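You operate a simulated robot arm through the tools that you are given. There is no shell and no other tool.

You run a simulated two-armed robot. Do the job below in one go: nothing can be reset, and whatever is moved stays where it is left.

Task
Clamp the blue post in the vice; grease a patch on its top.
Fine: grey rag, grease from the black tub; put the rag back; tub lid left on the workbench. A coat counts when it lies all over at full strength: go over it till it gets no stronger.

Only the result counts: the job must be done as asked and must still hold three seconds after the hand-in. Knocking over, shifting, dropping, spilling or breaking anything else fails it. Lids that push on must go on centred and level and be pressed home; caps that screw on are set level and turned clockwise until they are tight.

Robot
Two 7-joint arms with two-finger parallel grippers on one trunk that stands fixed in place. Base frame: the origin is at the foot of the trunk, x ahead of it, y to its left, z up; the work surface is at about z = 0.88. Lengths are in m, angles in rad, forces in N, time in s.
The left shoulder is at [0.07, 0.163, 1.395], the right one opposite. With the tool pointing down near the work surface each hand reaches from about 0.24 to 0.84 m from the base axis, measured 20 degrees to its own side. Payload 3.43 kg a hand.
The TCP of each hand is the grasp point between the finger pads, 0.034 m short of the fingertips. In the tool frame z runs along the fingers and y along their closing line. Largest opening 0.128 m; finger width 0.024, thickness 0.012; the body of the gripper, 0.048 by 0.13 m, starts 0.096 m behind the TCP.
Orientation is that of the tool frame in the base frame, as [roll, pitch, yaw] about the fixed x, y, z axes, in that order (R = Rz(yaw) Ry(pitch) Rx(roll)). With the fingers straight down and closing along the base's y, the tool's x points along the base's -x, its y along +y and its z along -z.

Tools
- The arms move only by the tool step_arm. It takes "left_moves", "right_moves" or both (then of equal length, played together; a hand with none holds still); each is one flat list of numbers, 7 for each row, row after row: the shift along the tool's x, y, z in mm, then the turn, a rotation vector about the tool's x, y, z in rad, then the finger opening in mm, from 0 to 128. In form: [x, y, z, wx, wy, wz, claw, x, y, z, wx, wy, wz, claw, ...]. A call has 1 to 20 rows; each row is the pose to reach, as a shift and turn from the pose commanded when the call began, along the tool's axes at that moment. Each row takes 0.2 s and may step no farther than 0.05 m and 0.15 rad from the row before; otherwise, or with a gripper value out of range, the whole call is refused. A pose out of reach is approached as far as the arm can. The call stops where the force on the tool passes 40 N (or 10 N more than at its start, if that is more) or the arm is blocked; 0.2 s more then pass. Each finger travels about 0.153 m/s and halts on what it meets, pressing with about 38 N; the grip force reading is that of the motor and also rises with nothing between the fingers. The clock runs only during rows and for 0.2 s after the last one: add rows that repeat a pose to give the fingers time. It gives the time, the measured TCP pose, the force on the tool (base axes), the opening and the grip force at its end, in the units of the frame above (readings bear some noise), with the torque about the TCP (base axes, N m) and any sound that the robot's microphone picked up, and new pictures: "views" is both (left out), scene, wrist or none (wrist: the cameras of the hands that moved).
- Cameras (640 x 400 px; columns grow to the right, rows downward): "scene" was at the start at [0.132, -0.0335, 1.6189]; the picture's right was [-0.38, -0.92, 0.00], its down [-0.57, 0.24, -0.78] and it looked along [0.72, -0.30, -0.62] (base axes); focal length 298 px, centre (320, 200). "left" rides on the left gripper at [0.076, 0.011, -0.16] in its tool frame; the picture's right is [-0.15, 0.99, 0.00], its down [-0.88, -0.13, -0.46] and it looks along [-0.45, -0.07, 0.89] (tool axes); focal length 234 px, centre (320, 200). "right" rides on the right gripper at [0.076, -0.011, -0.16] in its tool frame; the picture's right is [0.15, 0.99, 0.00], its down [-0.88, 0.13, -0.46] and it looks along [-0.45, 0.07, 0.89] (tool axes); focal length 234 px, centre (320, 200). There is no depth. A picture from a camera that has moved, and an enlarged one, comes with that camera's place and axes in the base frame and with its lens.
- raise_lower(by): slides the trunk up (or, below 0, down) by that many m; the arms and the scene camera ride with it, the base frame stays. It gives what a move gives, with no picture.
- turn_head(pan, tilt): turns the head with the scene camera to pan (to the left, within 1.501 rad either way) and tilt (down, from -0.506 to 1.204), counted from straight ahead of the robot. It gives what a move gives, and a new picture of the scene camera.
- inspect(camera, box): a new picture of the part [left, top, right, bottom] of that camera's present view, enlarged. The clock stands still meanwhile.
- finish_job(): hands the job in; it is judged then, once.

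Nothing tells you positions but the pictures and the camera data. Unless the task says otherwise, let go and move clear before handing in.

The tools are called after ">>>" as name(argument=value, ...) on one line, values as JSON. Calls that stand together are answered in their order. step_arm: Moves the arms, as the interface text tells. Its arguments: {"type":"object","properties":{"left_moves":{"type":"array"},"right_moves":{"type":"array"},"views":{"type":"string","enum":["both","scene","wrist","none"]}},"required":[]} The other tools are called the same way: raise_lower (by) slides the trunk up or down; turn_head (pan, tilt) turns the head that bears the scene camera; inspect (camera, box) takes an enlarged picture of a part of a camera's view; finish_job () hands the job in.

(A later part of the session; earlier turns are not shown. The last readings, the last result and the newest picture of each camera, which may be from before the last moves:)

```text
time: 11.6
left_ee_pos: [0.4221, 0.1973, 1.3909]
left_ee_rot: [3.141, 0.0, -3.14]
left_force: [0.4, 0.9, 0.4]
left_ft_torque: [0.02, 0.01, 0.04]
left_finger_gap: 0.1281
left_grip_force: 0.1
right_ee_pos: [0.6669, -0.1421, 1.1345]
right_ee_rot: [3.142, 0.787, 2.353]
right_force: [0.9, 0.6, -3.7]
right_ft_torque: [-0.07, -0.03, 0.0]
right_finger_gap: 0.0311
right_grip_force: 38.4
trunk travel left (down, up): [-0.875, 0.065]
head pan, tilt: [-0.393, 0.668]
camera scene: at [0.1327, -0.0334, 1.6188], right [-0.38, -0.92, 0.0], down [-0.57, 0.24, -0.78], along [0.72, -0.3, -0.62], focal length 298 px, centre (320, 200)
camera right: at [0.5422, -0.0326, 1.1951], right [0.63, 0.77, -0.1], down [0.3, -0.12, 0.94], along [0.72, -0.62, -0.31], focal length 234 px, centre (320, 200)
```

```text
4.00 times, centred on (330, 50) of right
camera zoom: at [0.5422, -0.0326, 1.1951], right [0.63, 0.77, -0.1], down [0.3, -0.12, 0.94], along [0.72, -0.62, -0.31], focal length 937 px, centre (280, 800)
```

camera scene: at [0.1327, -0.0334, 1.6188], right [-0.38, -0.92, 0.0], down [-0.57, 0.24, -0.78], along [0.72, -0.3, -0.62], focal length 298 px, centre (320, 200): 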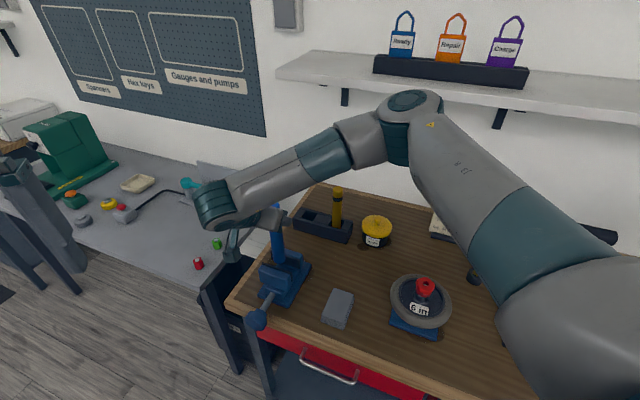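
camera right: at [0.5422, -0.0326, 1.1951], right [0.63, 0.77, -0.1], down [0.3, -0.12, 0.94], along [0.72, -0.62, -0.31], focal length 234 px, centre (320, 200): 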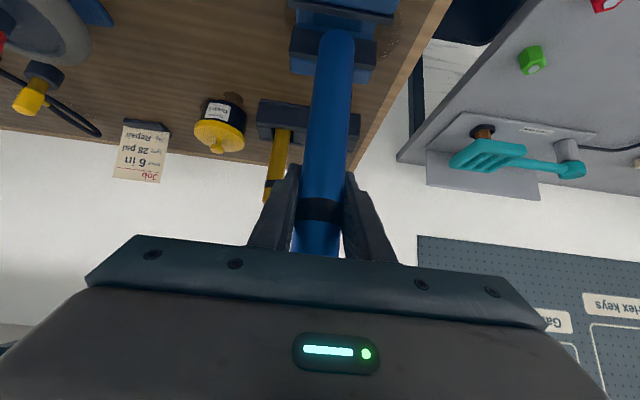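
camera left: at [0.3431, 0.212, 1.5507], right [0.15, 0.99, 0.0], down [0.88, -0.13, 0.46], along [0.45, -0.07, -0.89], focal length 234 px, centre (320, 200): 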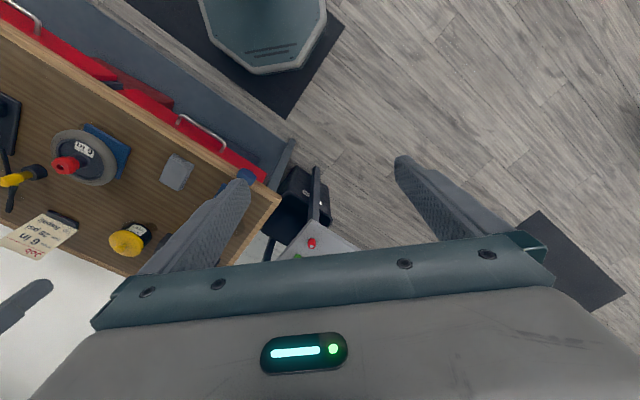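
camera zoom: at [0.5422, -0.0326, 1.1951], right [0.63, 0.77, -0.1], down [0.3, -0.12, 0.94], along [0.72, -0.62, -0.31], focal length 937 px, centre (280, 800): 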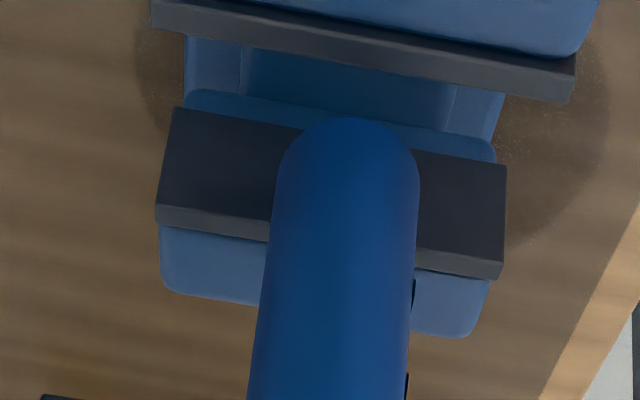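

Both views say to shift another ~6 mm toward the rear jaw. I'll do that and ease down 20 mm in small steps so any touch stops the move.

>>> step_arm(right_moves=[-4.2, 0, 4.2, 0, 0, 0, 10, -4.2, 0, 4.2, 0, 0, 0, 10, -0.7, 0, 7.7, 0, 0, 0, 10, 2.9, 0, 11.3, 0, 0, 0, 10, 6.4, 0, 14.8, 0, 0, 0, 10, 9.9, 0, 18.3, 0, 0, 0, 10], views="both")

>>> inspect(camera="scene", box=[250, 220, 310, 295])

>>> inspect(camera="right", box=[260, 0, 400, 100])

```text
time: 13.0
left_ee_pos: [0.4229, 0.1976, 1.3911]
left_ee_rot: [-3.141, 0.0, -3.139]
left_force: [1.0, -0.4, 0.6]
left_ft_torque: [0.0, 0.01, -0.02]
left_finger_gap: 0.1279
left_grip_force: 0.0
right_ee_pos: [0.6711, -0.1488, 1.1153]
right_ee_rot: [-3.142, 0.786, 2.357]
right_force: [-0.2, -0.1, -4.1]
right_ft_torque: [0.02, -0.09, 0.05]
right_finger_gap: 0.0315
right_grip_force: 38.3
trunk travel left (down, up): [-0.875, 0.065]
head pan, tilt: [-0.393, 0.668]
camera scene: at [0.1328, -0.0332, 1.6188], right [-0.38, -0.92, 0.0], down [-0.57, 0.24, -0.78], along [0.72, -0.3, -0.62], focal length 298 px, centre (320, 200)
camera right: at [0.546, -0.0379, 1.1743], right [0.63, 0.77, -0.1], down [0.3, -0.12, 0.94], along [0.72, -0.62, -0.31], focal length 234 px, centre (320, 200)
```

scene: 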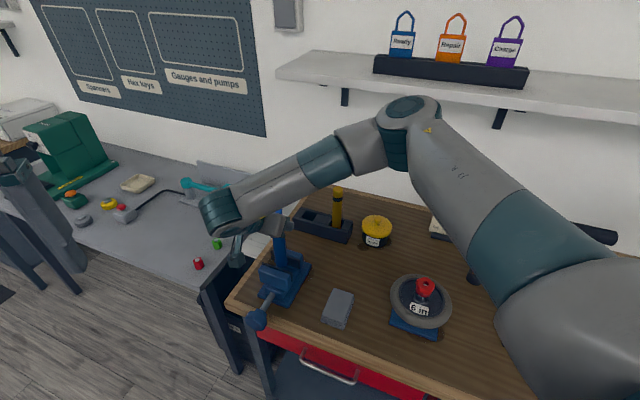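
right: 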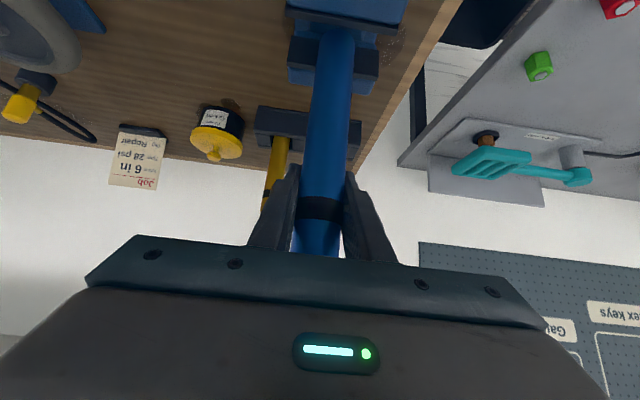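

```text
5.33 times, centred on (280, 258) of scene
camera zoom: at [0.1328, -0.0332, 1.6188], right [-0.38, -0.92, 0.0], down [-0.57, 0.24, -0.78], along [0.72, -0.3, -0.62], focal length 1589 px, centre (533, -107)
```

zoom: 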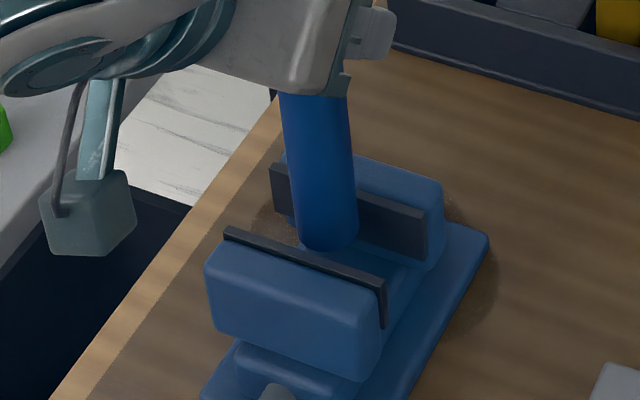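

```text
4.00 times, centred on (330, 50) of right
camera zoom: at [0.546, -0.0379, 1.1743], right [0.63, 0.77, -0.1], down [0.3, -0.12, 0.94], along [0.72, -0.62, -0.31], focal length 937 px, centre (280, 800)
```

zoom: 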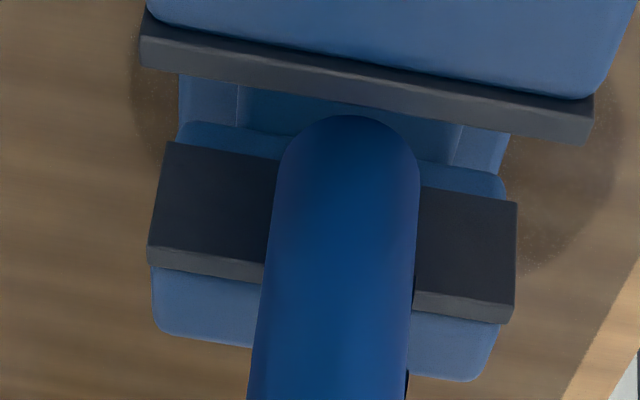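

No touch so far, and the bottom appears to be at the jaw-top level. I'll ease down 6 mm more and see whether the front jaw begins to hide the post's bottom rim.

>>> step_arm(right_moves=[1.4, 0, 1.4, 0, 0, 0, 10, 2.8, 0, 2.8, 0, 0, 0, 10, 4.2, 0, 4.2, 0, 0, 0, 10, 4.2, 0, 4.2, 0, 0, 0, 10], views="wrist")

>>> inspect(camera="scene", box=[250, 220, 310, 295])

>>> inspect(camera="right", box=[260, 0, 400, 100])

```text
time: 14.0
left_ee_pos: [0.4228, 0.1976, 1.3902]
left_ee_rot: [-3.141, 0.0, -3.141]
left_force: [0.0, 0.5, 0.1]
left_ft_torque: [-0.01, 0.0, 0.01]
left_finger_gap: 0.1281
left_grip_force: 0.1
right_ee_pos: [0.6708, -0.1479, 1.1093]
right_ee_rot: [-3.141, 0.783, 2.355]
right_force: [-0.4, -0.4, -3.8]
right_ft_torque: [-0.06, -0.01, -0.01]
right_finger_gap: 0.0313
right_grip_force: 38.0
trunk travel left (down, up): [-0.875, 0.065]
head pan, tilt: [-0.393, 0.668]
camera right: at [0.5464, -0.0379, 1.1688], right [0.63, 0.77, -0.1], down [0.3, -0.12, 0.94], along [0.72, -0.62, -0.31], focal length 234 px, centre (320, 200)
```

right: 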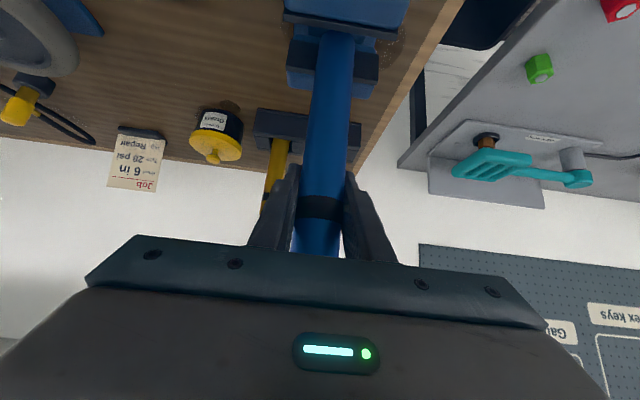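

```text
5.33 times, centred on (280, 258) of scene
camera zoom: at [0.1327, -0.0334, 1.6188], right [-0.38, -0.92, 0.0], down [-0.57, 0.24, -0.78], along [0.72, -0.3, -0.62], focal length 1589 px, centre (533, -107)
```

zoom: 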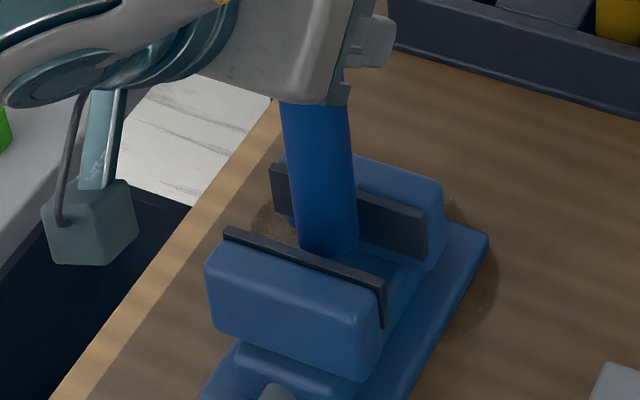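

```text
4.00 times, centred on (330, 50) of right
camera zoom: at [0.5464, -0.0379, 1.1688], right [0.63, 0.77, -0.1], down [0.3, -0.12, 0.94], along [0.72, -0.62, -0.31], focal length 937 px, centre (280, 800)
```

zoom: 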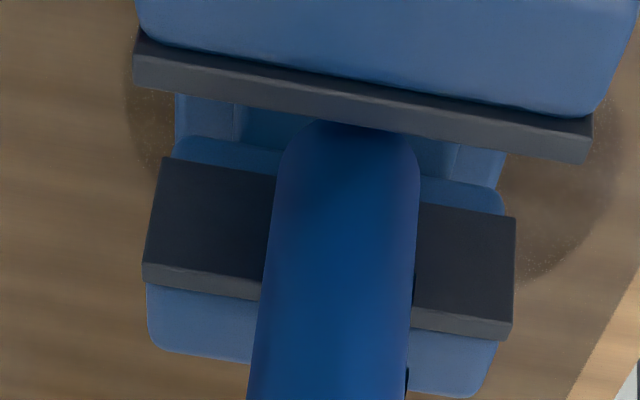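

The front pad now hides the rim, so the post is inside the gap with no contact. I'll keep lowering toward the vice bed.

>>> step_arm(right_moves=[3.5, 0, 3.5, 0, 0, 0, 10, 7.1, 0, 7.1, 0, 0, 0, 10, 10.6, 0, 10.6, 0, 0, 0, 10, 14.1, 0, 14.1, 0, 0, 0, 10, 17.7, 0, 17.7, 0, 0, 0, 10, 21.2, 0, 21.2, 0, 0, 0, 10, 24.7, 0, 24.7, 0, 0, 0, 10], views="wrist")

>>> inspect(camera="scene", box=[250, 220, 310, 295])

>>> inspect(camera="right", box=[240, 0, 420, 130])

```text
time: 15.6
left_ee_pos: [0.4226, 0.1974, 1.3915]
left_ee_rot: [3.141, 0.001, -3.14]
left_force: [-0.2, -0.3, 0.9]
left_ft_torque: [-0.01, -0.02, -0.04]
left_finger_gap: 0.1278
left_grip_force: 0.0
right_ee_pos: [0.6712, -0.1477, 1.0735]
right_ee_rot: [3.141, 0.784, 2.355]
right_force: [-0.8, -0.6, -3.0]
right_ft_torque: [-0.06, 0.0, 0.0]
right_finger_gap: 0.0312
right_grip_force: 38.4
trunk travel left (down, up): [-0.875, 0.065]
head pan, tilt: [-0.393, 0.668]
camera right: at [0.5467, -0.0376, 1.1334], right [0.63, 0.77, -0.1], down [0.31, -0.12, 0.94], along [0.72, -0.62, -0.31], focal length 234 px, centre (320, 200)
```

right: 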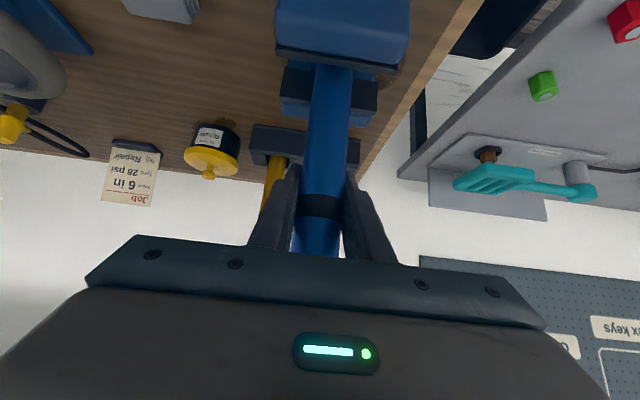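

```text
5.33 times, centred on (280, 258) of scene
camera zoom: at [0.1328, -0.0334, 1.6188], right [-0.38, -0.92, 0.0], down [-0.57, 0.24, -0.78], along [0.72, -0.3, -0.62], focal length 1589 px, centre (533, -107)
```

zoom: 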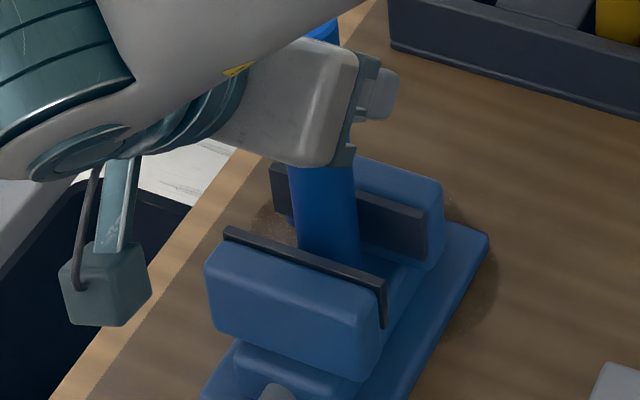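

```text
3.08 times, centred on (330, 65) of right
camera zoom: at [0.5467, -0.0376, 1.1334], right [0.63, 0.77, -0.1], down [0.31, -0.12, 0.94], along [0.72, -0.62, -0.31], focal length 720 px, centre (289, 615)
```

zoom: 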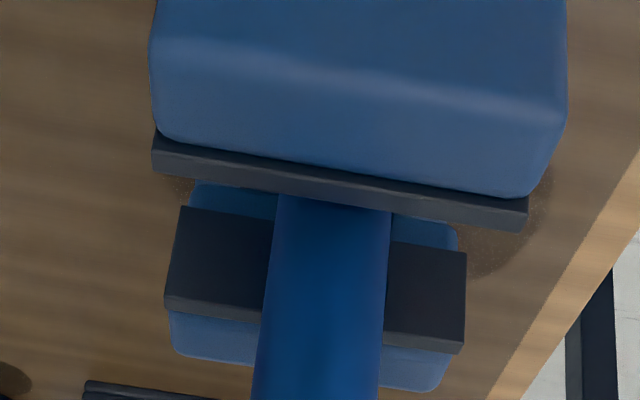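

The post is about 5 cm deep in the gap, untouched. Before seating it I'll swing the right hand 45° about the post's axis so it comes from straight behind, leaving room for the left hand at the knob.

>>> step_arm(right_moves=[0.4, 0, -0.4, -0.0926, 0, -0.0926, 10, 0.7, 0, -0.7, -0.1851, 0, -0.1851, 10, 1.1, 0, -1.1, -0.2777, 0, -0.2777, 10, 1.4, 0, -1.4, -0.3703, 0, -0.3703, 10, 1.8, 0, -1.8, -0.4628, 0, -0.4628, 10, 2.1, 0, -2.1, -0.5554, 0, -0.5554, 10, 2.1, 0, -2.1, -0.5554, 0, -0.5554, 10], views="both")

>>> inspect(camera="scene", box=[250, 220, 310, 295])

>>> inspect(camera="right", box=[240, 0, 420, 130])

```text
time: 17.2
left_ee_pos: [0.4218, 0.1983, 1.3894]
left_ee_rot: [-3.139, -0.001, -3.14]
left_force: [0.3, -0.1, -0.3]
left_ft_torque: [-0.01, 0.01, -0.01]
left_finger_gap: 0.1279
left_grip_force: 0.1
right_ee_pos: [0.6689, -0.1451, 1.0749]
right_ee_rot: [3.141, 0.785, 3.141]
right_force: [-0.1, -0.9, -4.7]
right_ft_torque: [-0.08, -0.01, 0.0]
right_finger_gap: 0.0314
right_grip_force: 37.6
trunk travel left (down, up): [-0.875, 0.065]
head pan, tilt: [-0.393, 0.668]
camera scene: at [0.1328, -0.0329, 1.6188], right [-0.38, -0.92, 0.0], down [-0.57, 0.24, -0.78], along [0.72, -0.3, -0.62], focal length 298 px, centre (320, 200)
camera right: at [0.5032, -0.1563, 1.1334], right [-0.1, 0.99, -0.1], down [0.3, 0.13, 0.94], along [0.95, 0.07, -0.31], focal length 234 px, centre (320, 200)
```

scene: 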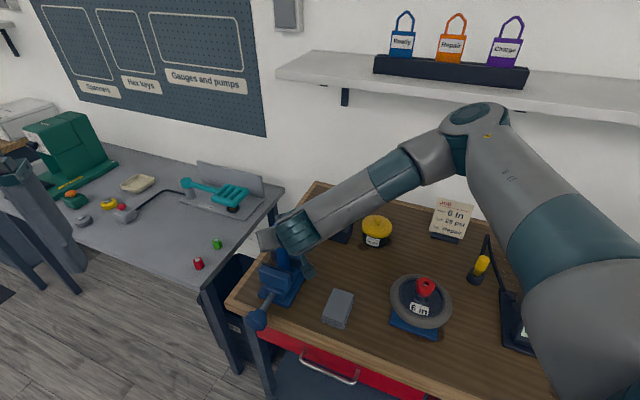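
right: 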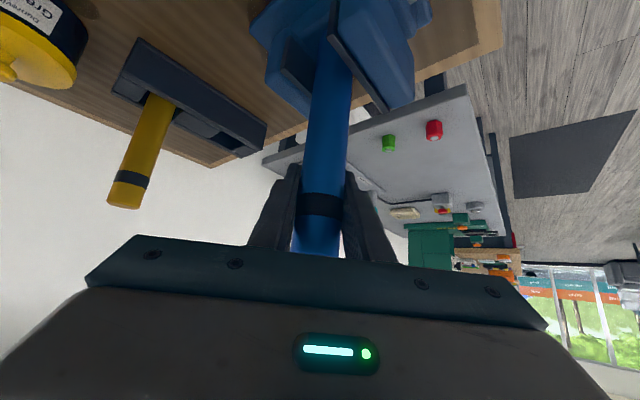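

```text
5.33 times, centred on (280, 258) of scene
camera zoom: at [0.1328, -0.0329, 1.6188], right [-0.38, -0.92, 0.0], down [-0.57, 0.24, -0.78], along [0.72, -0.3, -0.62], focal length 1589 px, centre (533, -107)
```

zoom: 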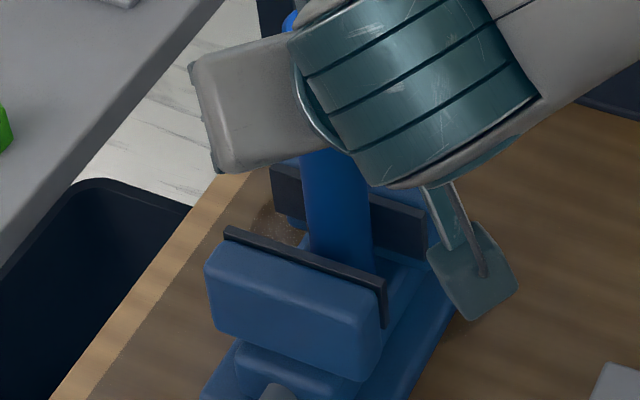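

```text
3.08 times, centred on (330, 65) of right
camera zoom: at [0.5032, -0.1563, 1.1334], right [-0.1, 0.99, -0.1], down [0.3, 0.13, 0.94], along [0.95, 0.07, -0.31], focal length 720 px, centre (289, 615)
```

zoom: 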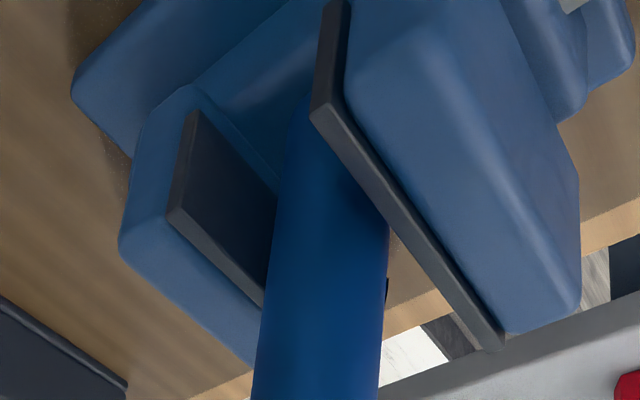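

The post still hangs freely between the pads. I'll lower it slowly until it seats on the vice bed.

>>> step_arm(right_moves=[1.4, 0, 1.4, 0, 0, 0, 10, 2.8, 0, 2.8, 0, 0, 0, 10, 4.2, 0, 4.2, 0, 0, 0, 10, 5.7, 0, 5.7, 0, 0, 0, 10, 7.1, 0, 7.1, 0, 0, 0, 10, 8.5, 0, 8.5, 0, 0, 0, 10, 9.9, 0, 9.9, 0, 0, 0, 10, 11.3, 0, 11.3, 0, 0, 0, 10, 12.7, 0, 12.7, 0, 0, 0, 10, 14.1, 0, 14.1, 0, 0, 0, 10], views="none")

```text
time: 19.4
left_ee_pos: [0.4184, 0.1982, 1.3922]
left_ee_rot: [-3.138, 0.003, -3.14]
left_force: [-0.2, 0.0, 0.7]
left_ft_torque: [-0.01, 0.02, 0.01]
left_finger_gap: 0.1282
left_grip_force: 0.2
right_ee_pos: [0.6667, -0.1447, 1.0571]
right_ee_rot: [3.14, 0.792, 3.139]
right_force: [-0.7, -0.8, 30.1]
right_ft_torque: [-0.41, 0.68, -0.14]
right_finger_gap: 0.0317
right_grip_force: 37.8
trunk travel left (down, up): [-0.875, 0.065]
head pan, tilt: [-0.393, 0.668]
```

The post is seated on the vice bed (30 N upward push). I'll ease that press off, and bring the left hand round to point horizontally along the screw axis, still well clear of the knob.

>>> step_arm(left_moves=[1.8, -4.8, 20.1, 0.0512, -0.1235, 0.0512, 100, 3.7, -9.7, 40.2, 0.1023, -0.247, 0.1023, 100, 5.5, -14.5, 60.2, 0.1535, -0.3706, 0.1535, 100, 7.3, -19.3, 80.3, 0.2046, -0.4941, 0.2046, 100, 9.2, -24.2, 100.4, 0.2558, -0.6176, 0.2558, 100, 11, -29, 120.5, 0.307, -0.7411, 0.307, 100, 12.8, -33.8, 140.6, 0.3581, -0.8646, 0.3581, 100, 14.7, -38.7, 160.7, 0.4093, -0.9881, 0.4093, 100, 16.5, -43.5, 180.7, 0.4604, -1.1117, 0.4604, 100, 18.3, -48.3, 200.8, 0.5116, -1.2352, 0.5116, 100, 20.2, -53.2, 220.9, 0.5627, -1.3587, 0.5627, 100, 22, -58, 241, 0.6139, -1.4822, 0.6139, 100], right_moves=[-1.8, 0, -1.8, 0, 0, 0, 10, -1.8, 0, -1.8, 0, 0, 0, 10, -1.8, 0, -1.8, 0, 0, 0, 10, -1.8, 0, -1.8, 0, 0, 0, 10, -1.8, 0, -1.8, 0, 0, 0, 10, -1.8, 0, -1.8, 0, 0, 0, 10, -1.8, 0, -1.8, 0, 0, 0, 10, -1.8, 0, -1.8, 0, 0, 0, 10, -1.8, 0, -1.8, 0, 0, 0, 10, -1.8, 0, -1.8, 0, 0, 0, 10, -1.8, 0, -1.8, 0, 0, 0, 10, -1.8, 0, -1.8, 0, 0, 0, 10], views="both")

```text
time: 22.0
left_ee_pos: [0.401, 0.1406, 1.1407]
left_ee_rot: [0.534, 1.564, -0.251]
left_force: [-0.7, -0.1, -0.4]
left_ft_torque: [-0.01, 0.01, 0.02]
left_finger_gap: 0.0999
left_grip_force: 0.0
left hand out of reach, approached as far as the arm can: row 3, 4, 5, 6, 7, 8, 9, 10, 11, 12
right_ee_pos: [0.6671, -0.146, 1.0568]
right_ee_rot: [3.141, 0.785, 3.14]
right_force: [0.9, 0.4, -3.8]
right_ft_torque: [0.02, 0.03, 0.02]
right_finger_gap: 0.0317
right_grip_force: 38.0
trunk travel left (down, up): [-0.875, 0.065]
head pan, tilt: [-0.393, 0.668]
camera scene: at [0.1296, -0.0336, 1.619], right [-0.38, -0.92, 0.0], down [-0.57, 0.24, -0.79], along [0.73, -0.3, -0.62], focal length 298 px, centre (320, 200)
camera right: at [0.501, -0.1569, 1.116], right [-0.1, 0.99, -0.1], down [0.3, 0.13, 0.94], along [0.95, 0.07, -0.31], focal length 234 px, centre (320, 200)
camera left: at [0.297, 0.2615, 1.0642], right [0.7, 0.7, 0.15], down [-0.42, 0.23, 0.88], along [0.58, -0.68, 0.46], focal length 234 px, centre (320, 200)
```

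scene: 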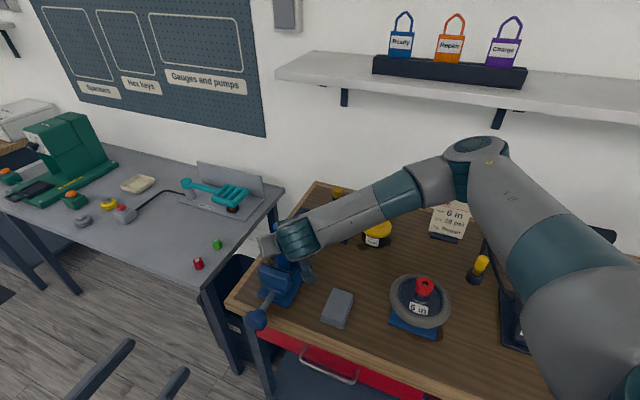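
right: 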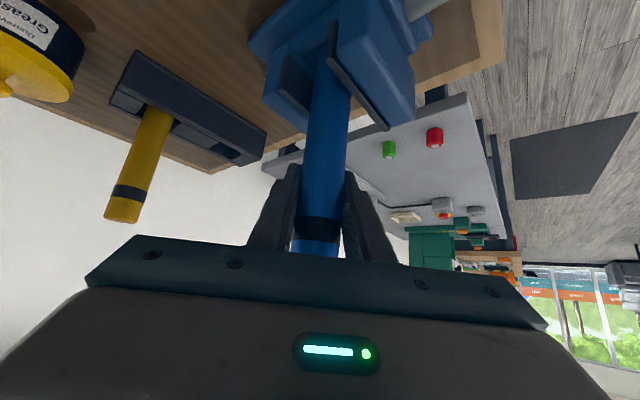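
left: 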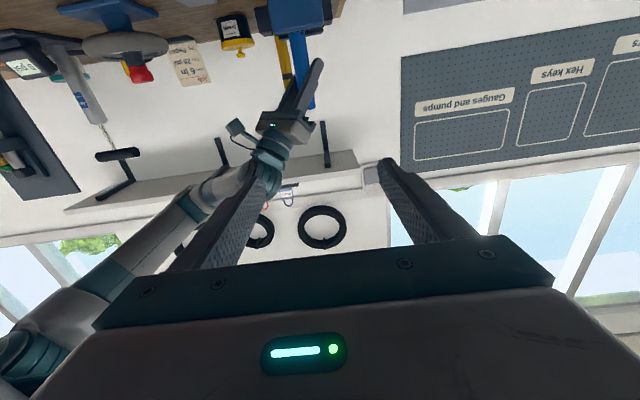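

The left hand is essentially at the planned attitude (a little short in reach there). I'll bring it down and forward to a standoff in front of the knob and look.

>>> step_arm(left_moves=[32, -2, 16.6, 0, 0, 0, 100, 64, -4, 33, 0, 0, 0, 100, 96, -6, 50, 0, 0, 0, 100, 129, -8, 66, 0, 0, 0, 100, 161, -10, 83, 0, 0, 0, 100, 193, -12, 99, 0, 0, 0, 100, 225, -14, 116, 0, 0, 0, 100, 225, -14, 116, 0, 0, 0, 100], views="both")

>>> inspect(camera="left", box=[200, 40, 440, 200])

>>> inspect(camera="scene", box=[200, 230, 320, 400])

```text
time: 23.8
left_ee_pos: [0.4951, 0.0647, 0.9152]
left_ee_rot: [-1.641, 1.55, -2.44]
left_force: [0.0, 0.6, 0.0]
left_ft_torque: [0.03, -0.01, 0.0]
left_finger_gap: 0.0999
left_grip_force: 0.0
left hand out of reach, approached as far as the arm can: row 4, 5, 6, 7, 8
right_ee_pos: [0.6697, -0.1452, 1.0557]
right_ee_rot: [3.141, 0.784, 3.14]
right_force: [-0.6, 0.1, -1.0]
right_ft_torque: [-0.02, 0.0, -0.01]
right_finger_gap: 0.0315
right_grip_force: 38.0
trunk travel left (down, up): [-0.875, 0.065]
head pan, tilt: [-0.393, 0.668]
camera scene: at [0.1321, -0.0331, 1.6189], right [-0.38, -0.92, 0.0], down [-0.57, 0.24, -0.78], along [0.72, -0.3, -0.62], focal length 298 px, centre (320, 200)
camera left: at [0.3904, 0.1864, 0.8405], right [0.71, 0.69, 0.13], down [-0.4, 0.25, 0.88], along [0.58, -0.68, 0.45], focal length 234 px, centre (320, 200)
```

scene: 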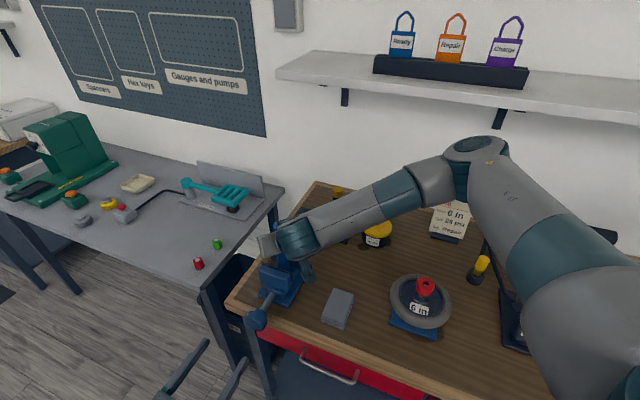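
left: 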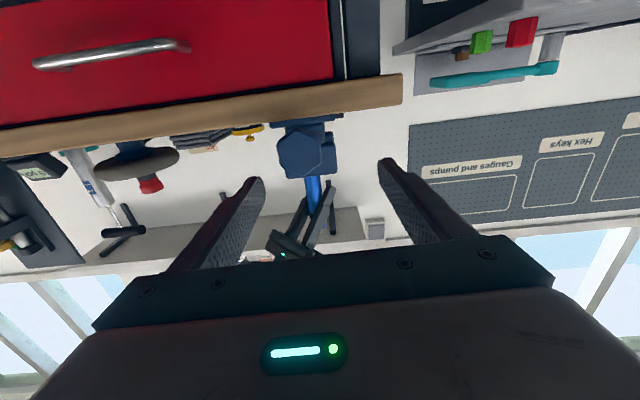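

```text
2.50 times, centred on (320, 120) of left
camera zoom: at [0.3904, 0.1864, 0.8405], right [0.71, 0.69, 0.13], down [-0.4, 0.25, 0.88], along [0.58, -0.68, 0.45], focal length 585 px, centre (320, 400)
```

zoom: 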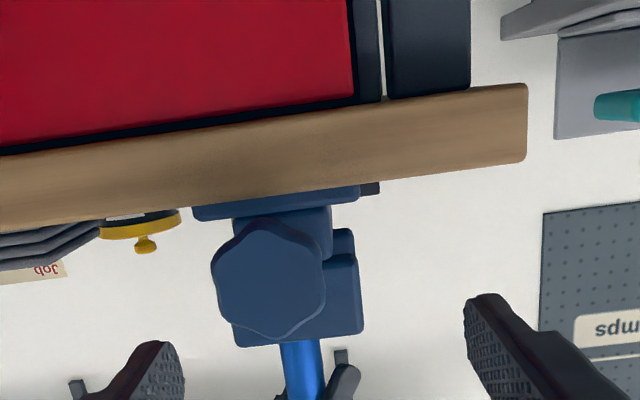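

```text
2.35 times, centred on (260, 315) of scene
camera zoom: at [0.1321, -0.0331, 1.6189], right [-0.38, -0.92, 0.0], down [-0.57, 0.24, -0.78], along [0.72, -0.3, -0.62], focal length 701 px, centre (461, -71)
```

zoom: 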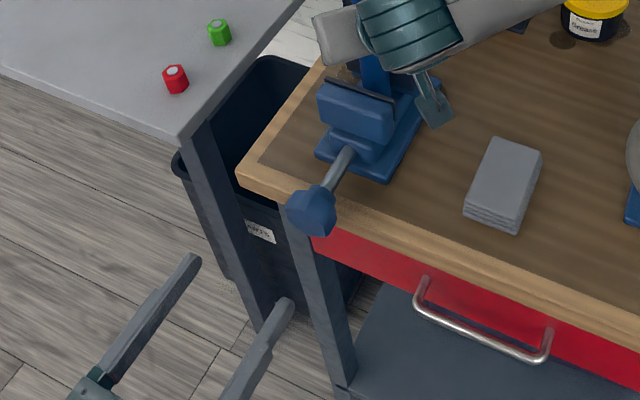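

The knob is a six-lobed knob about 50 mm across, with its axis near l≈0.371, z≈0.912; the left hand is limited this close to the body and sits about 25 mm to the left. I'll move forward, staying short of the knob, and see whether it lines up.

>>> step_arm(left_moves=[2.5, 1, 20, 0, 0, 0, 100, 5, 2, 40, 0, 0, 0, 100, 7.5, 3, 60, 0, 0, 0, 100, 7.5, 3, 60, 0, 0, 0, 100], views="both")

>>> inspect(camera="left", box=[200, 40, 440, 200])

```text
time: 24.8
left_ee_pos: [0.5462, 0.0283, 0.9102]
left_ee_rot: [-1.635, 1.562, -2.425]
left_force: [-1.0, 0.1, 0.0]
left_ft_torque: [0.03, 0.0, -0.01]
left_finger_gap: 0.1001
left_grip_force: 0.0
left hand out of reach, approached as far as the arm can: row 1, 2, 3, 4
right_ee_pos: [0.67, -0.1459, 1.0567]
right_ee_rot: [-3.141, 0.786, 3.141]
right_force: [-1.3, 0.1, -0.4]
right_ft_torque: [-0.05, -0.01, -0.02]
right_finger_gap: 0.0316
right_grip_force: 37.4
trunk travel left (down, up): [-0.875, 0.065]
head pan, tilt: [-0.393, 0.668]
camera scene: at [0.1321, -0.033, 1.6189], right [-0.38, -0.92, 0.0], down [-0.57, 0.24, -0.78], along [0.72, -0.3, -0.62], focal length 298 px, centre (320, 200)
camera left: at [0.4403, 0.1501, 0.8339], right [0.7, 0.7, 0.14], down [-0.41, 0.24, 0.88], along [0.58, -0.68, 0.45], focal length 234 px, centre (320, 200)
```

scene: 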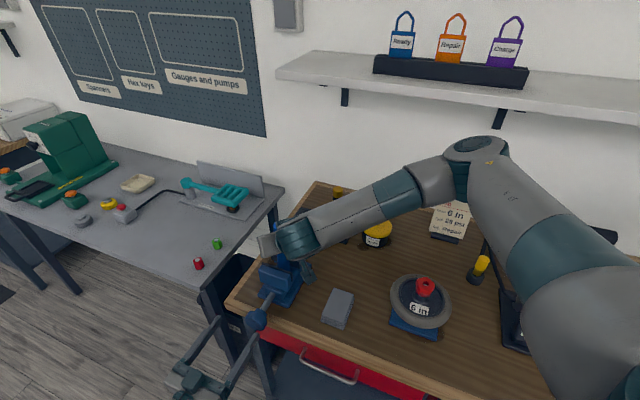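
left: 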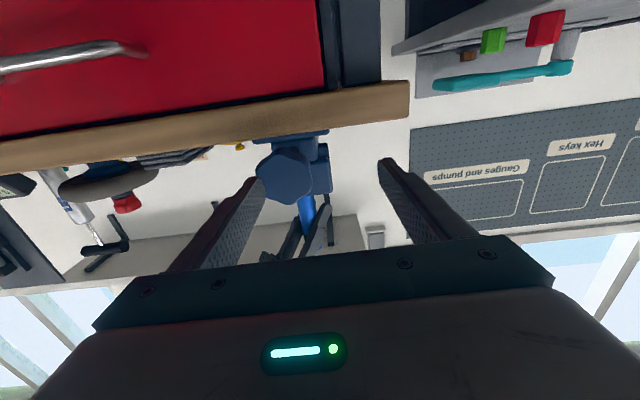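

```text
2.50 times, centred on (320, 120) of left
camera zoom: at [0.4403, 0.1501, 0.8339], right [0.7, 0.7, 0.14], down [-0.41, 0.24, 0.88], along [0.58, -0.68, 0.45], focal length 585 px, centre (320, 400)
```

zoom: 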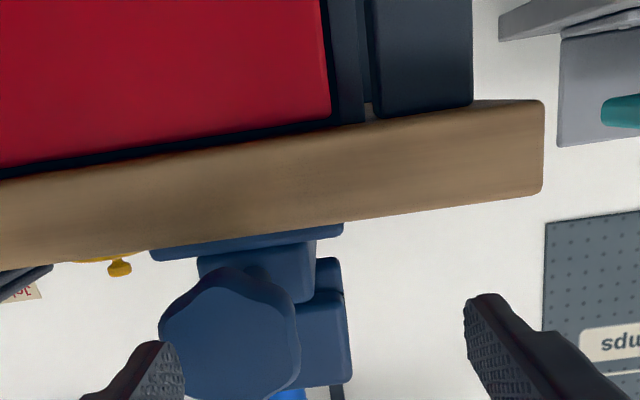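

The left arm is being held off by some limit about 30 mm to the left of the axis. I'll turn the head to see how that arm is folded.

>>> turn_head(pan=0.3, tilt=1.0)

```text
time: 25.9
left_ee_pos: [0.5454, 0.0281, 0.9103]
left_ee_rot: [-1.631, 1.562, -2.423]
left_force: [0.2, 0.6, 0.4]
left_ft_torque: [-0.03, -0.01, 0.01]
left_finger_gap: 0.1
left_grip_force: 0.1
right_ee_pos: [0.6688, -0.1453, 1.0563]
right_ee_rot: [3.14, 0.786, 3.141]
right_force: [-0.8, 0.8, -1.5]
right_ft_torque: [0.05, -0.02, 0.0]
right_finger_gap: 0.0319
right_grip_force: 38.5
trunk travel left (down, up): [-0.875, 0.065]
head pan, tilt: [0.3, 1.0]
camera scene: at [0.1192, 0.0202, 1.5928], right [0.29, -0.96, 0.0], down [-0.8, -0.25, -0.54], along [0.52, 0.16, -0.84], focal length 298 px, centre (320, 200)
```

scene: 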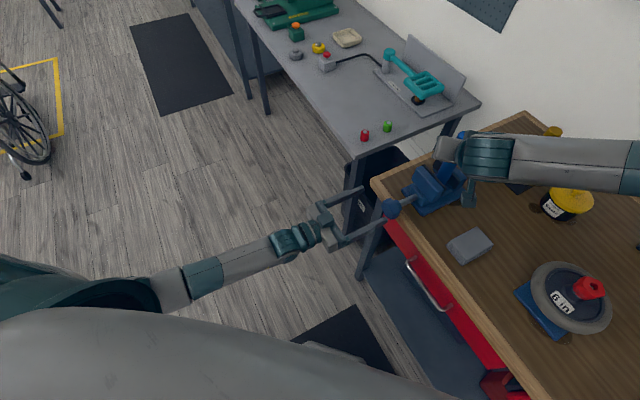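

The left arm is folded with its elbow far out, hand almost in line. I'll test how far it can slide right toward the knob's axis while staying short of the knob.

>>> step_arm(left_moves=[0, -9, -3, 0, 0, 0, 100, 0, -18, -6, 0, 0, 0, 100, 0, -27, -10, 0, 0, 0, 100, 0, -35, -10, 0, 0, 0, 100, 0, -35, -10, 0, 0, 0, 100], views="both")

```text
time: 27.1
left_ee_pos: [0.5311, 0.0273, 0.9136]
left_ee_rot: [-1.667, 1.551, -2.469]
left_force: [0.2, -0.5, -0.3]
left_ft_torque: [0.0, 0.03, 0.0]
left_finger_gap: 0.1
left_grip_force: 0.0
left hand out of reach, approached as far as the arm can: row 1, 2, 3, 4, 5
right_ee_pos: [0.669, -0.1457, 1.0563]
right_ee_rot: [3.14, 0.786, 3.14]
right_force: [-0.7, -1.1, -1.1]
right_ft_torque: [-0.06, 0.02, 0.02]
right_finger_gap: 0.0318
right_grip_force: 38.4
trunk travel left (down, up): [-0.875, 0.065]
head pan, tilt: [0.3, 1.0]
camera scene: at [0.1191, 0.0203, 1.5928], right [0.3, -0.96, 0.0], down [-0.8, -0.25, -0.54], along [0.52, 0.16, -0.84], focal length 298 px, centre (320, 200)
camera left: at [0.4267, 0.1497, 0.8374], right [0.71, 0.69, 0.13], down [-0.4, 0.25, 0.88], along [0.58, -0.68, 0.45], focal length 234 px, centre (320, 200)
```

scene: 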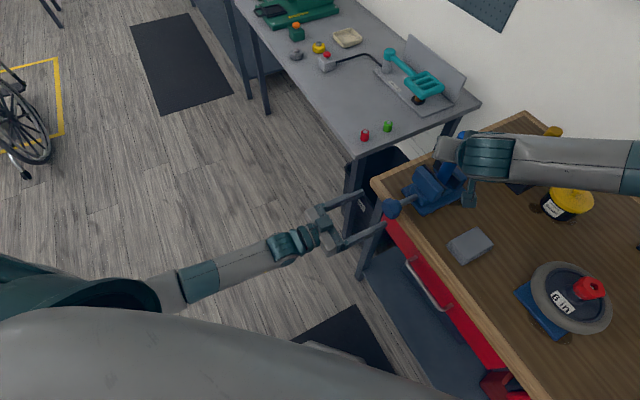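
left: 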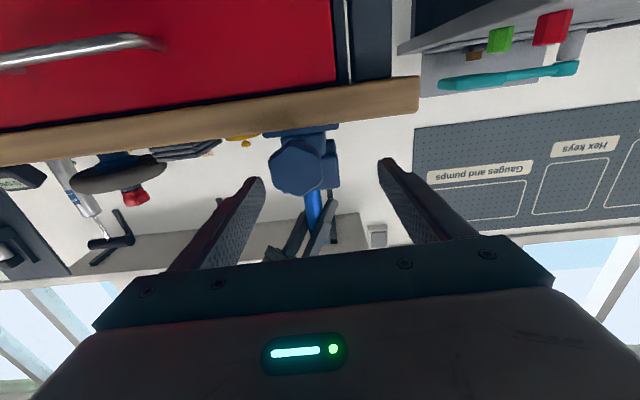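

The hand still hangs about 24 mm off. I need a counter-clockwise start for turning anyway, so I'll roll the hand back about its axis and see if the sideways limit eases.

>>> step_arm(left_moves=[0, 0, 0, 0, 0, -0.14, 100, 0, 0, 0, 0, 0, -0.28, 100, 0, 0, 0, 0, 0, -0.42, 100, 0, -6, 0, 0, 0, -0.56, 100, 0, -12, 0, 0, 0, -0.7, 100, 0, -18, 0, 0, 0, -0.84, 100, 0, -24, 0, 0, 0, -0.84, 100, 0, -24, 0, 0, 0, -0.84, 100], views="both")

```text
time: 28.9
left_ee_pos: [0.5125, 0.0101, 0.9148]
left_ee_rot: [-1.571, 0.729, -2.355]
left_force: [-0.5, -0.3, -0.1]
left_ft_torque: [0.02, 0.0, 0.0]
left_finger_gap: 0.0998
left_grip_force: 0.0
right_ee_pos: [0.6693, -0.1454, 1.0556]
right_ee_rot: [3.139, 0.784, 3.139]
right_force: [-0.3, -0.1, -1.4]
right_ft_torque: [-0.06, 0.02, -0.02]
right_finger_gap: 0.0316
right_grip_force: 38.0
trunk travel left (down, up): [-0.875, 0.065]
head pan, tilt: [0.3, 1.0]
camera scene: at [0.1191, 0.0202, 1.5928], right [0.3, -0.96, 0.0], down [-0.8, -0.25, -0.54], along [0.52, 0.16, -0.84], focal length 298 px, centre (320, 200)
camera left: at [0.3645, 0.0894, 0.8549], right [0.54, 0.54, -0.64], down [0.08, 0.73, 0.68], along [0.84, -0.42, 0.35], focal length 234 px, centre (320, 200)
```

scene: 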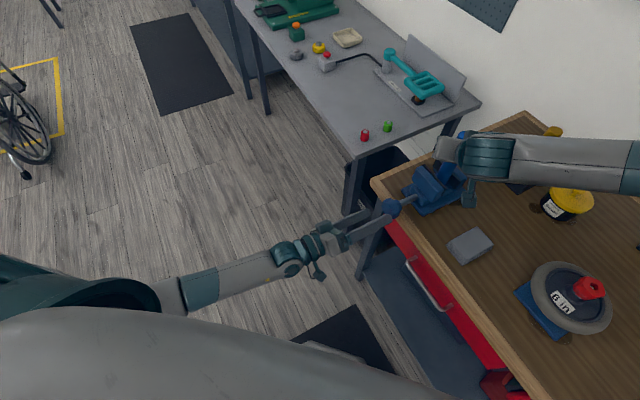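
left: 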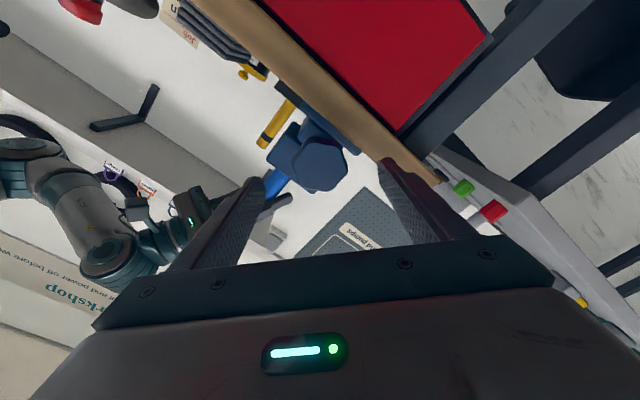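

Rolling back freed it: the hand now reaches the axis (l≈0.3695, z≈0.915). So the clockwise roll end-stop was the limit, and there's range in the other direction. I'll check the knob's centring closely.

>>> inspect(camera="left", box=[240, 100, 400, 220])

>>> inspect(camera="scene", box=[320, 150, 480, 260])

```text
3.33 times, centred on (320, 160) of left
camera zoom: at [0.3645, 0.0894, 0.8549], right [0.54, 0.54, -0.64], down [0.08, 0.73, 0.68], along [0.84, -0.42, 0.35], focal length 781 px, centre (320, 333)
```

zoom: 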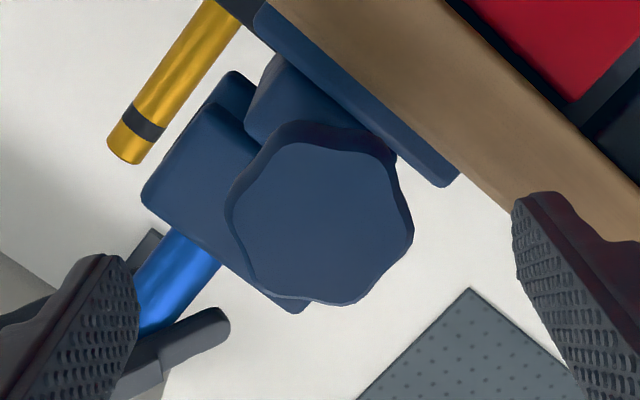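

```text
3.64 times, centred on (400, 205) of scene
camera zoom: at [0.1191, 0.0202, 1.5928], right [0.3, -0.96, 0.0], down [-0.8, -0.25, -0.54], along [0.52, 0.16, -0.84], focal length 1084 px, centre (29, 182)
```

zoom: 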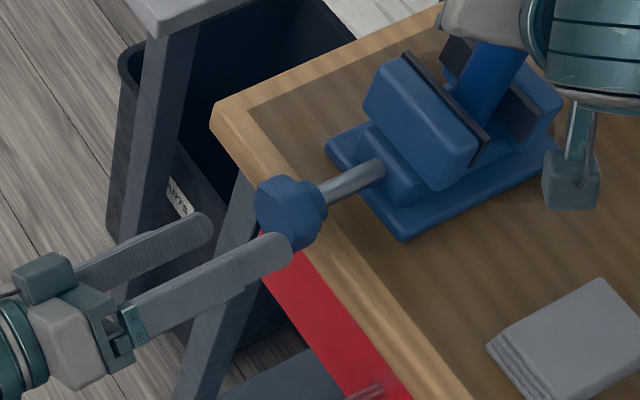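

The hand's axis is within ~1.5 mm of the knob's centre. I'll advance 50 mm with the fingers wide so that the pads straddle the knob while the tips stay short of the bench edge.

>>> step_arm(left_moves=[0, 0, 13, 0, 0, 0, 100, 0, 0, 26, 0, 0, 0, 100, 0, 0, 39, 0, 0, 0, 100, 0, 0, 50, 0, 0, 0, 100, 0, 0, 50, 0, 0, 0, 100], views="both")

>>> inspect(camera="left", box=[240, 100, 400, 220])

>>> inspect(camera="scene", box=[320, 150, 480, 260])

```text
time: 30.1
left_ee_pos: [0.5468, -0.0233, 0.9134]
left_ee_rot: [-1.571, 0.731, -2.355]
left_force: [-0.1, 0.0, -0.5]
left_ft_torque: [-0.02, 0.03, 0.0]
left_finger_gap: 0.0997
left_grip_force: 0.2
right_ee_pos: [0.67, -0.145, 1.0559]
right_ee_rot: [3.14, 0.785, 3.138]
right_force: [-0.8, -0.9, -1.3]
right_ft_torque: [0.01, 0.03, 0.0]
right_finger_gap: 0.0316
right_grip_force: 37.6
trunk travel left (down, up): [-0.875, 0.065]
head pan, tilt: [0.3, 1.0]
camera scene: at [0.1191, 0.0204, 1.5928], right [0.3, -0.96, 0.0], down [-0.8, -0.25, -0.54], along [0.52, 0.16, -0.84], focal length 298 px, centre (320, 200)
camera left: at [0.3992, 0.0534, 0.8547], right [0.54, 0.54, -0.64], down [0.08, 0.72, 0.68], along [0.84, -0.42, 0.35], focal length 234 px, centre (320, 200)
```

scene: 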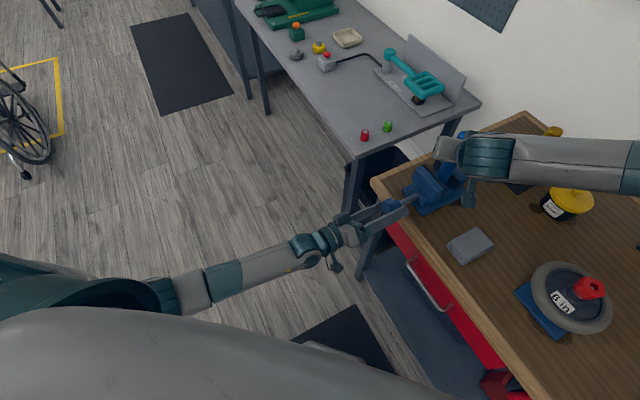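
left: 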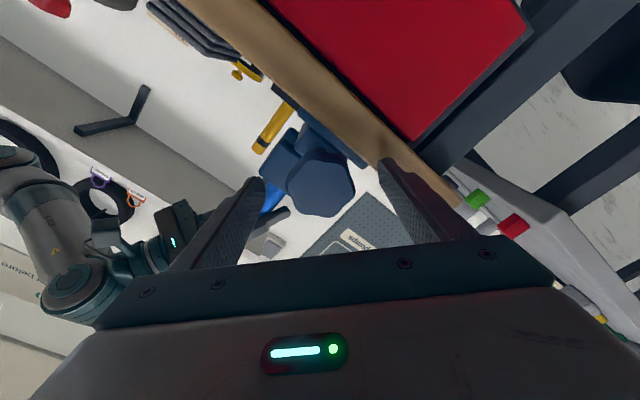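

```text
3.33 times, centred on (320, 160) of left
camera zoom: at [0.3992, 0.0534, 0.8547], right [0.54, 0.54, -0.64], down [0.08, 0.72, 0.68], along [0.84, -0.42, 0.35], focal length 781 px, centre (320, 333)
```

zoom: 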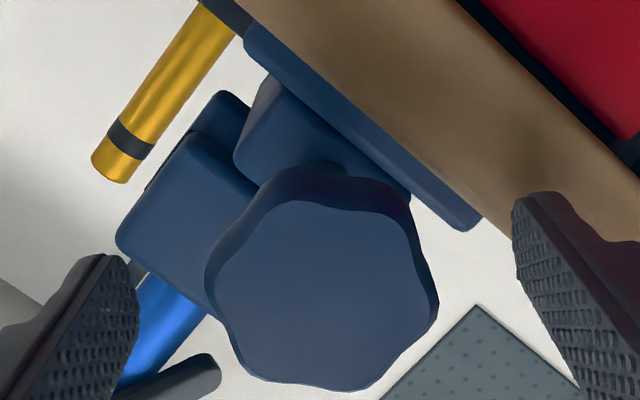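

```text
3.64 times, centred on (400, 205) of scene
camera zoom: at [0.1191, 0.0204, 1.5928], right [0.3, -0.96, 0.0], down [-0.8, -0.25, -0.54], along [0.52, 0.16, -0.84], focal length 1084 px, centre (29, 182)
```

zoom: 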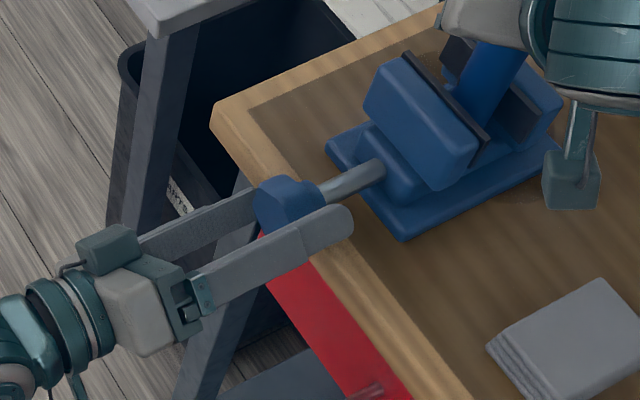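

The pads now straddle the knob with the tips short of the bench edge. Before gripping I'll roll the open hand counter-clockwise to gain turning range.

>>> step_arm(left_moves=[0, 0, -6, 0, 0, -0.14, 90, 0, 0, -6, 0, 0, -0.28, 80, 0, 0, -6, 0, 0, -0.42, 80, 0, 0, -6, 0, 0, -0.56, 80, 0, 0, -6, 0, 0, -0.7, 80, 0, 0, -6, 0, 0, -0.84, 80, 0, 0, -6, 0, 0, -0.98, 80, 0, 0, -6, 0, 0, -1.12, 80, 0, 0, -6, 0, 0, -1.26, 80, 0, 0, -6, 0, 0, -1.4, 80, 0, 0, -6, 0, 0, -1.54, 80, 0, 0, -6, 0, 0, -1.68, 80, 0, 0, -6, 0, 0, -1.8, 80, 0, 0, -6, 0, 0, -1.8, 80], views="both")

>>> inspect(camera="left", box=[240, 100, 400, 220])

```text
time: 33.1
left_ee_pos: [0.5429, -0.0202, 0.9149]
left_ee_rot: [-1.568, -1.072, -2.356]
left_force: [0.0, 0.1, -0.5]
left_ft_torque: [-0.01, -0.02, 0.0]
left_finger_gap: 0.08
left_grip_force: 0.1
right_ee_pos: [0.6698, -0.1468, 1.0564]
right_ee_rot: [3.139, 0.786, 3.14]
right_force: [-0.4, -0.6, -1.1]
right_ft_torque: [-0.05, 0.0, 0.01]
right_finger_gap: 0.0318
right_grip_force: 37.6
trunk travel left (down, up): [-0.875, 0.065]
head pan, tilt: [0.3, 1.0]
camera scene: at [0.1191, 0.0202, 1.5928], right [0.3, -0.96, 0.0], down [-0.8, -0.25, -0.54], along [0.52, 0.16, -0.84], focal length 298 px, centre (320, 200)
camera left: at [0.3974, 0.0607, 0.9748], right [-0.56, -0.57, -0.6], down [0.06, 0.7, -0.71], along [0.82, -0.43, -0.36], focal length 234 px, centre (320, 200)
```

scene: 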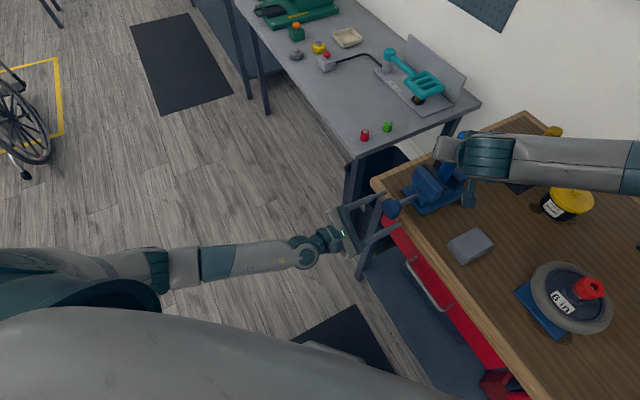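
left: 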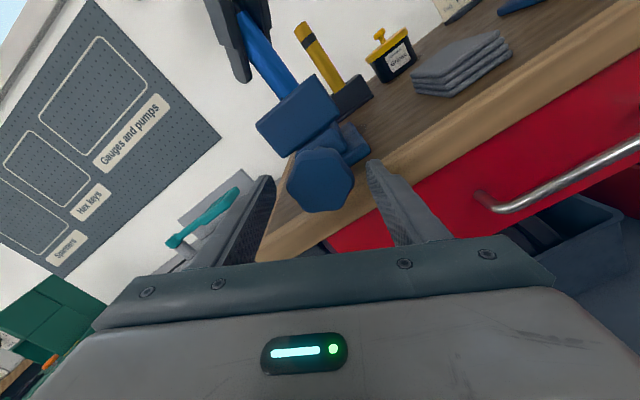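

```text
3.33 times, centred on (320, 160) of left
camera zoom: at [0.3974, 0.0607, 0.9748], right [-0.56, -0.57, -0.6], down [0.06, 0.7, -0.71], along [0.82, -0.43, -0.36], focal length 781 px, centre (320, 333)
```

zoom: 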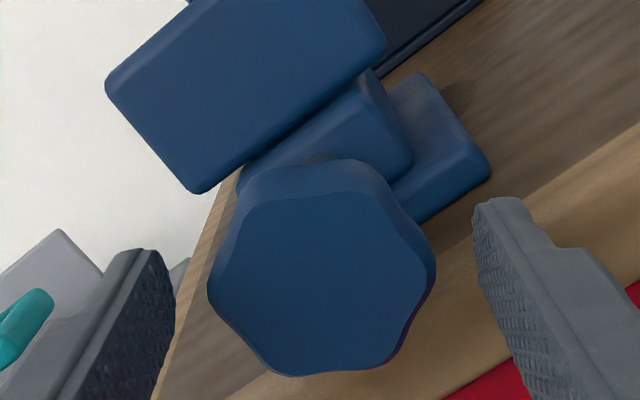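

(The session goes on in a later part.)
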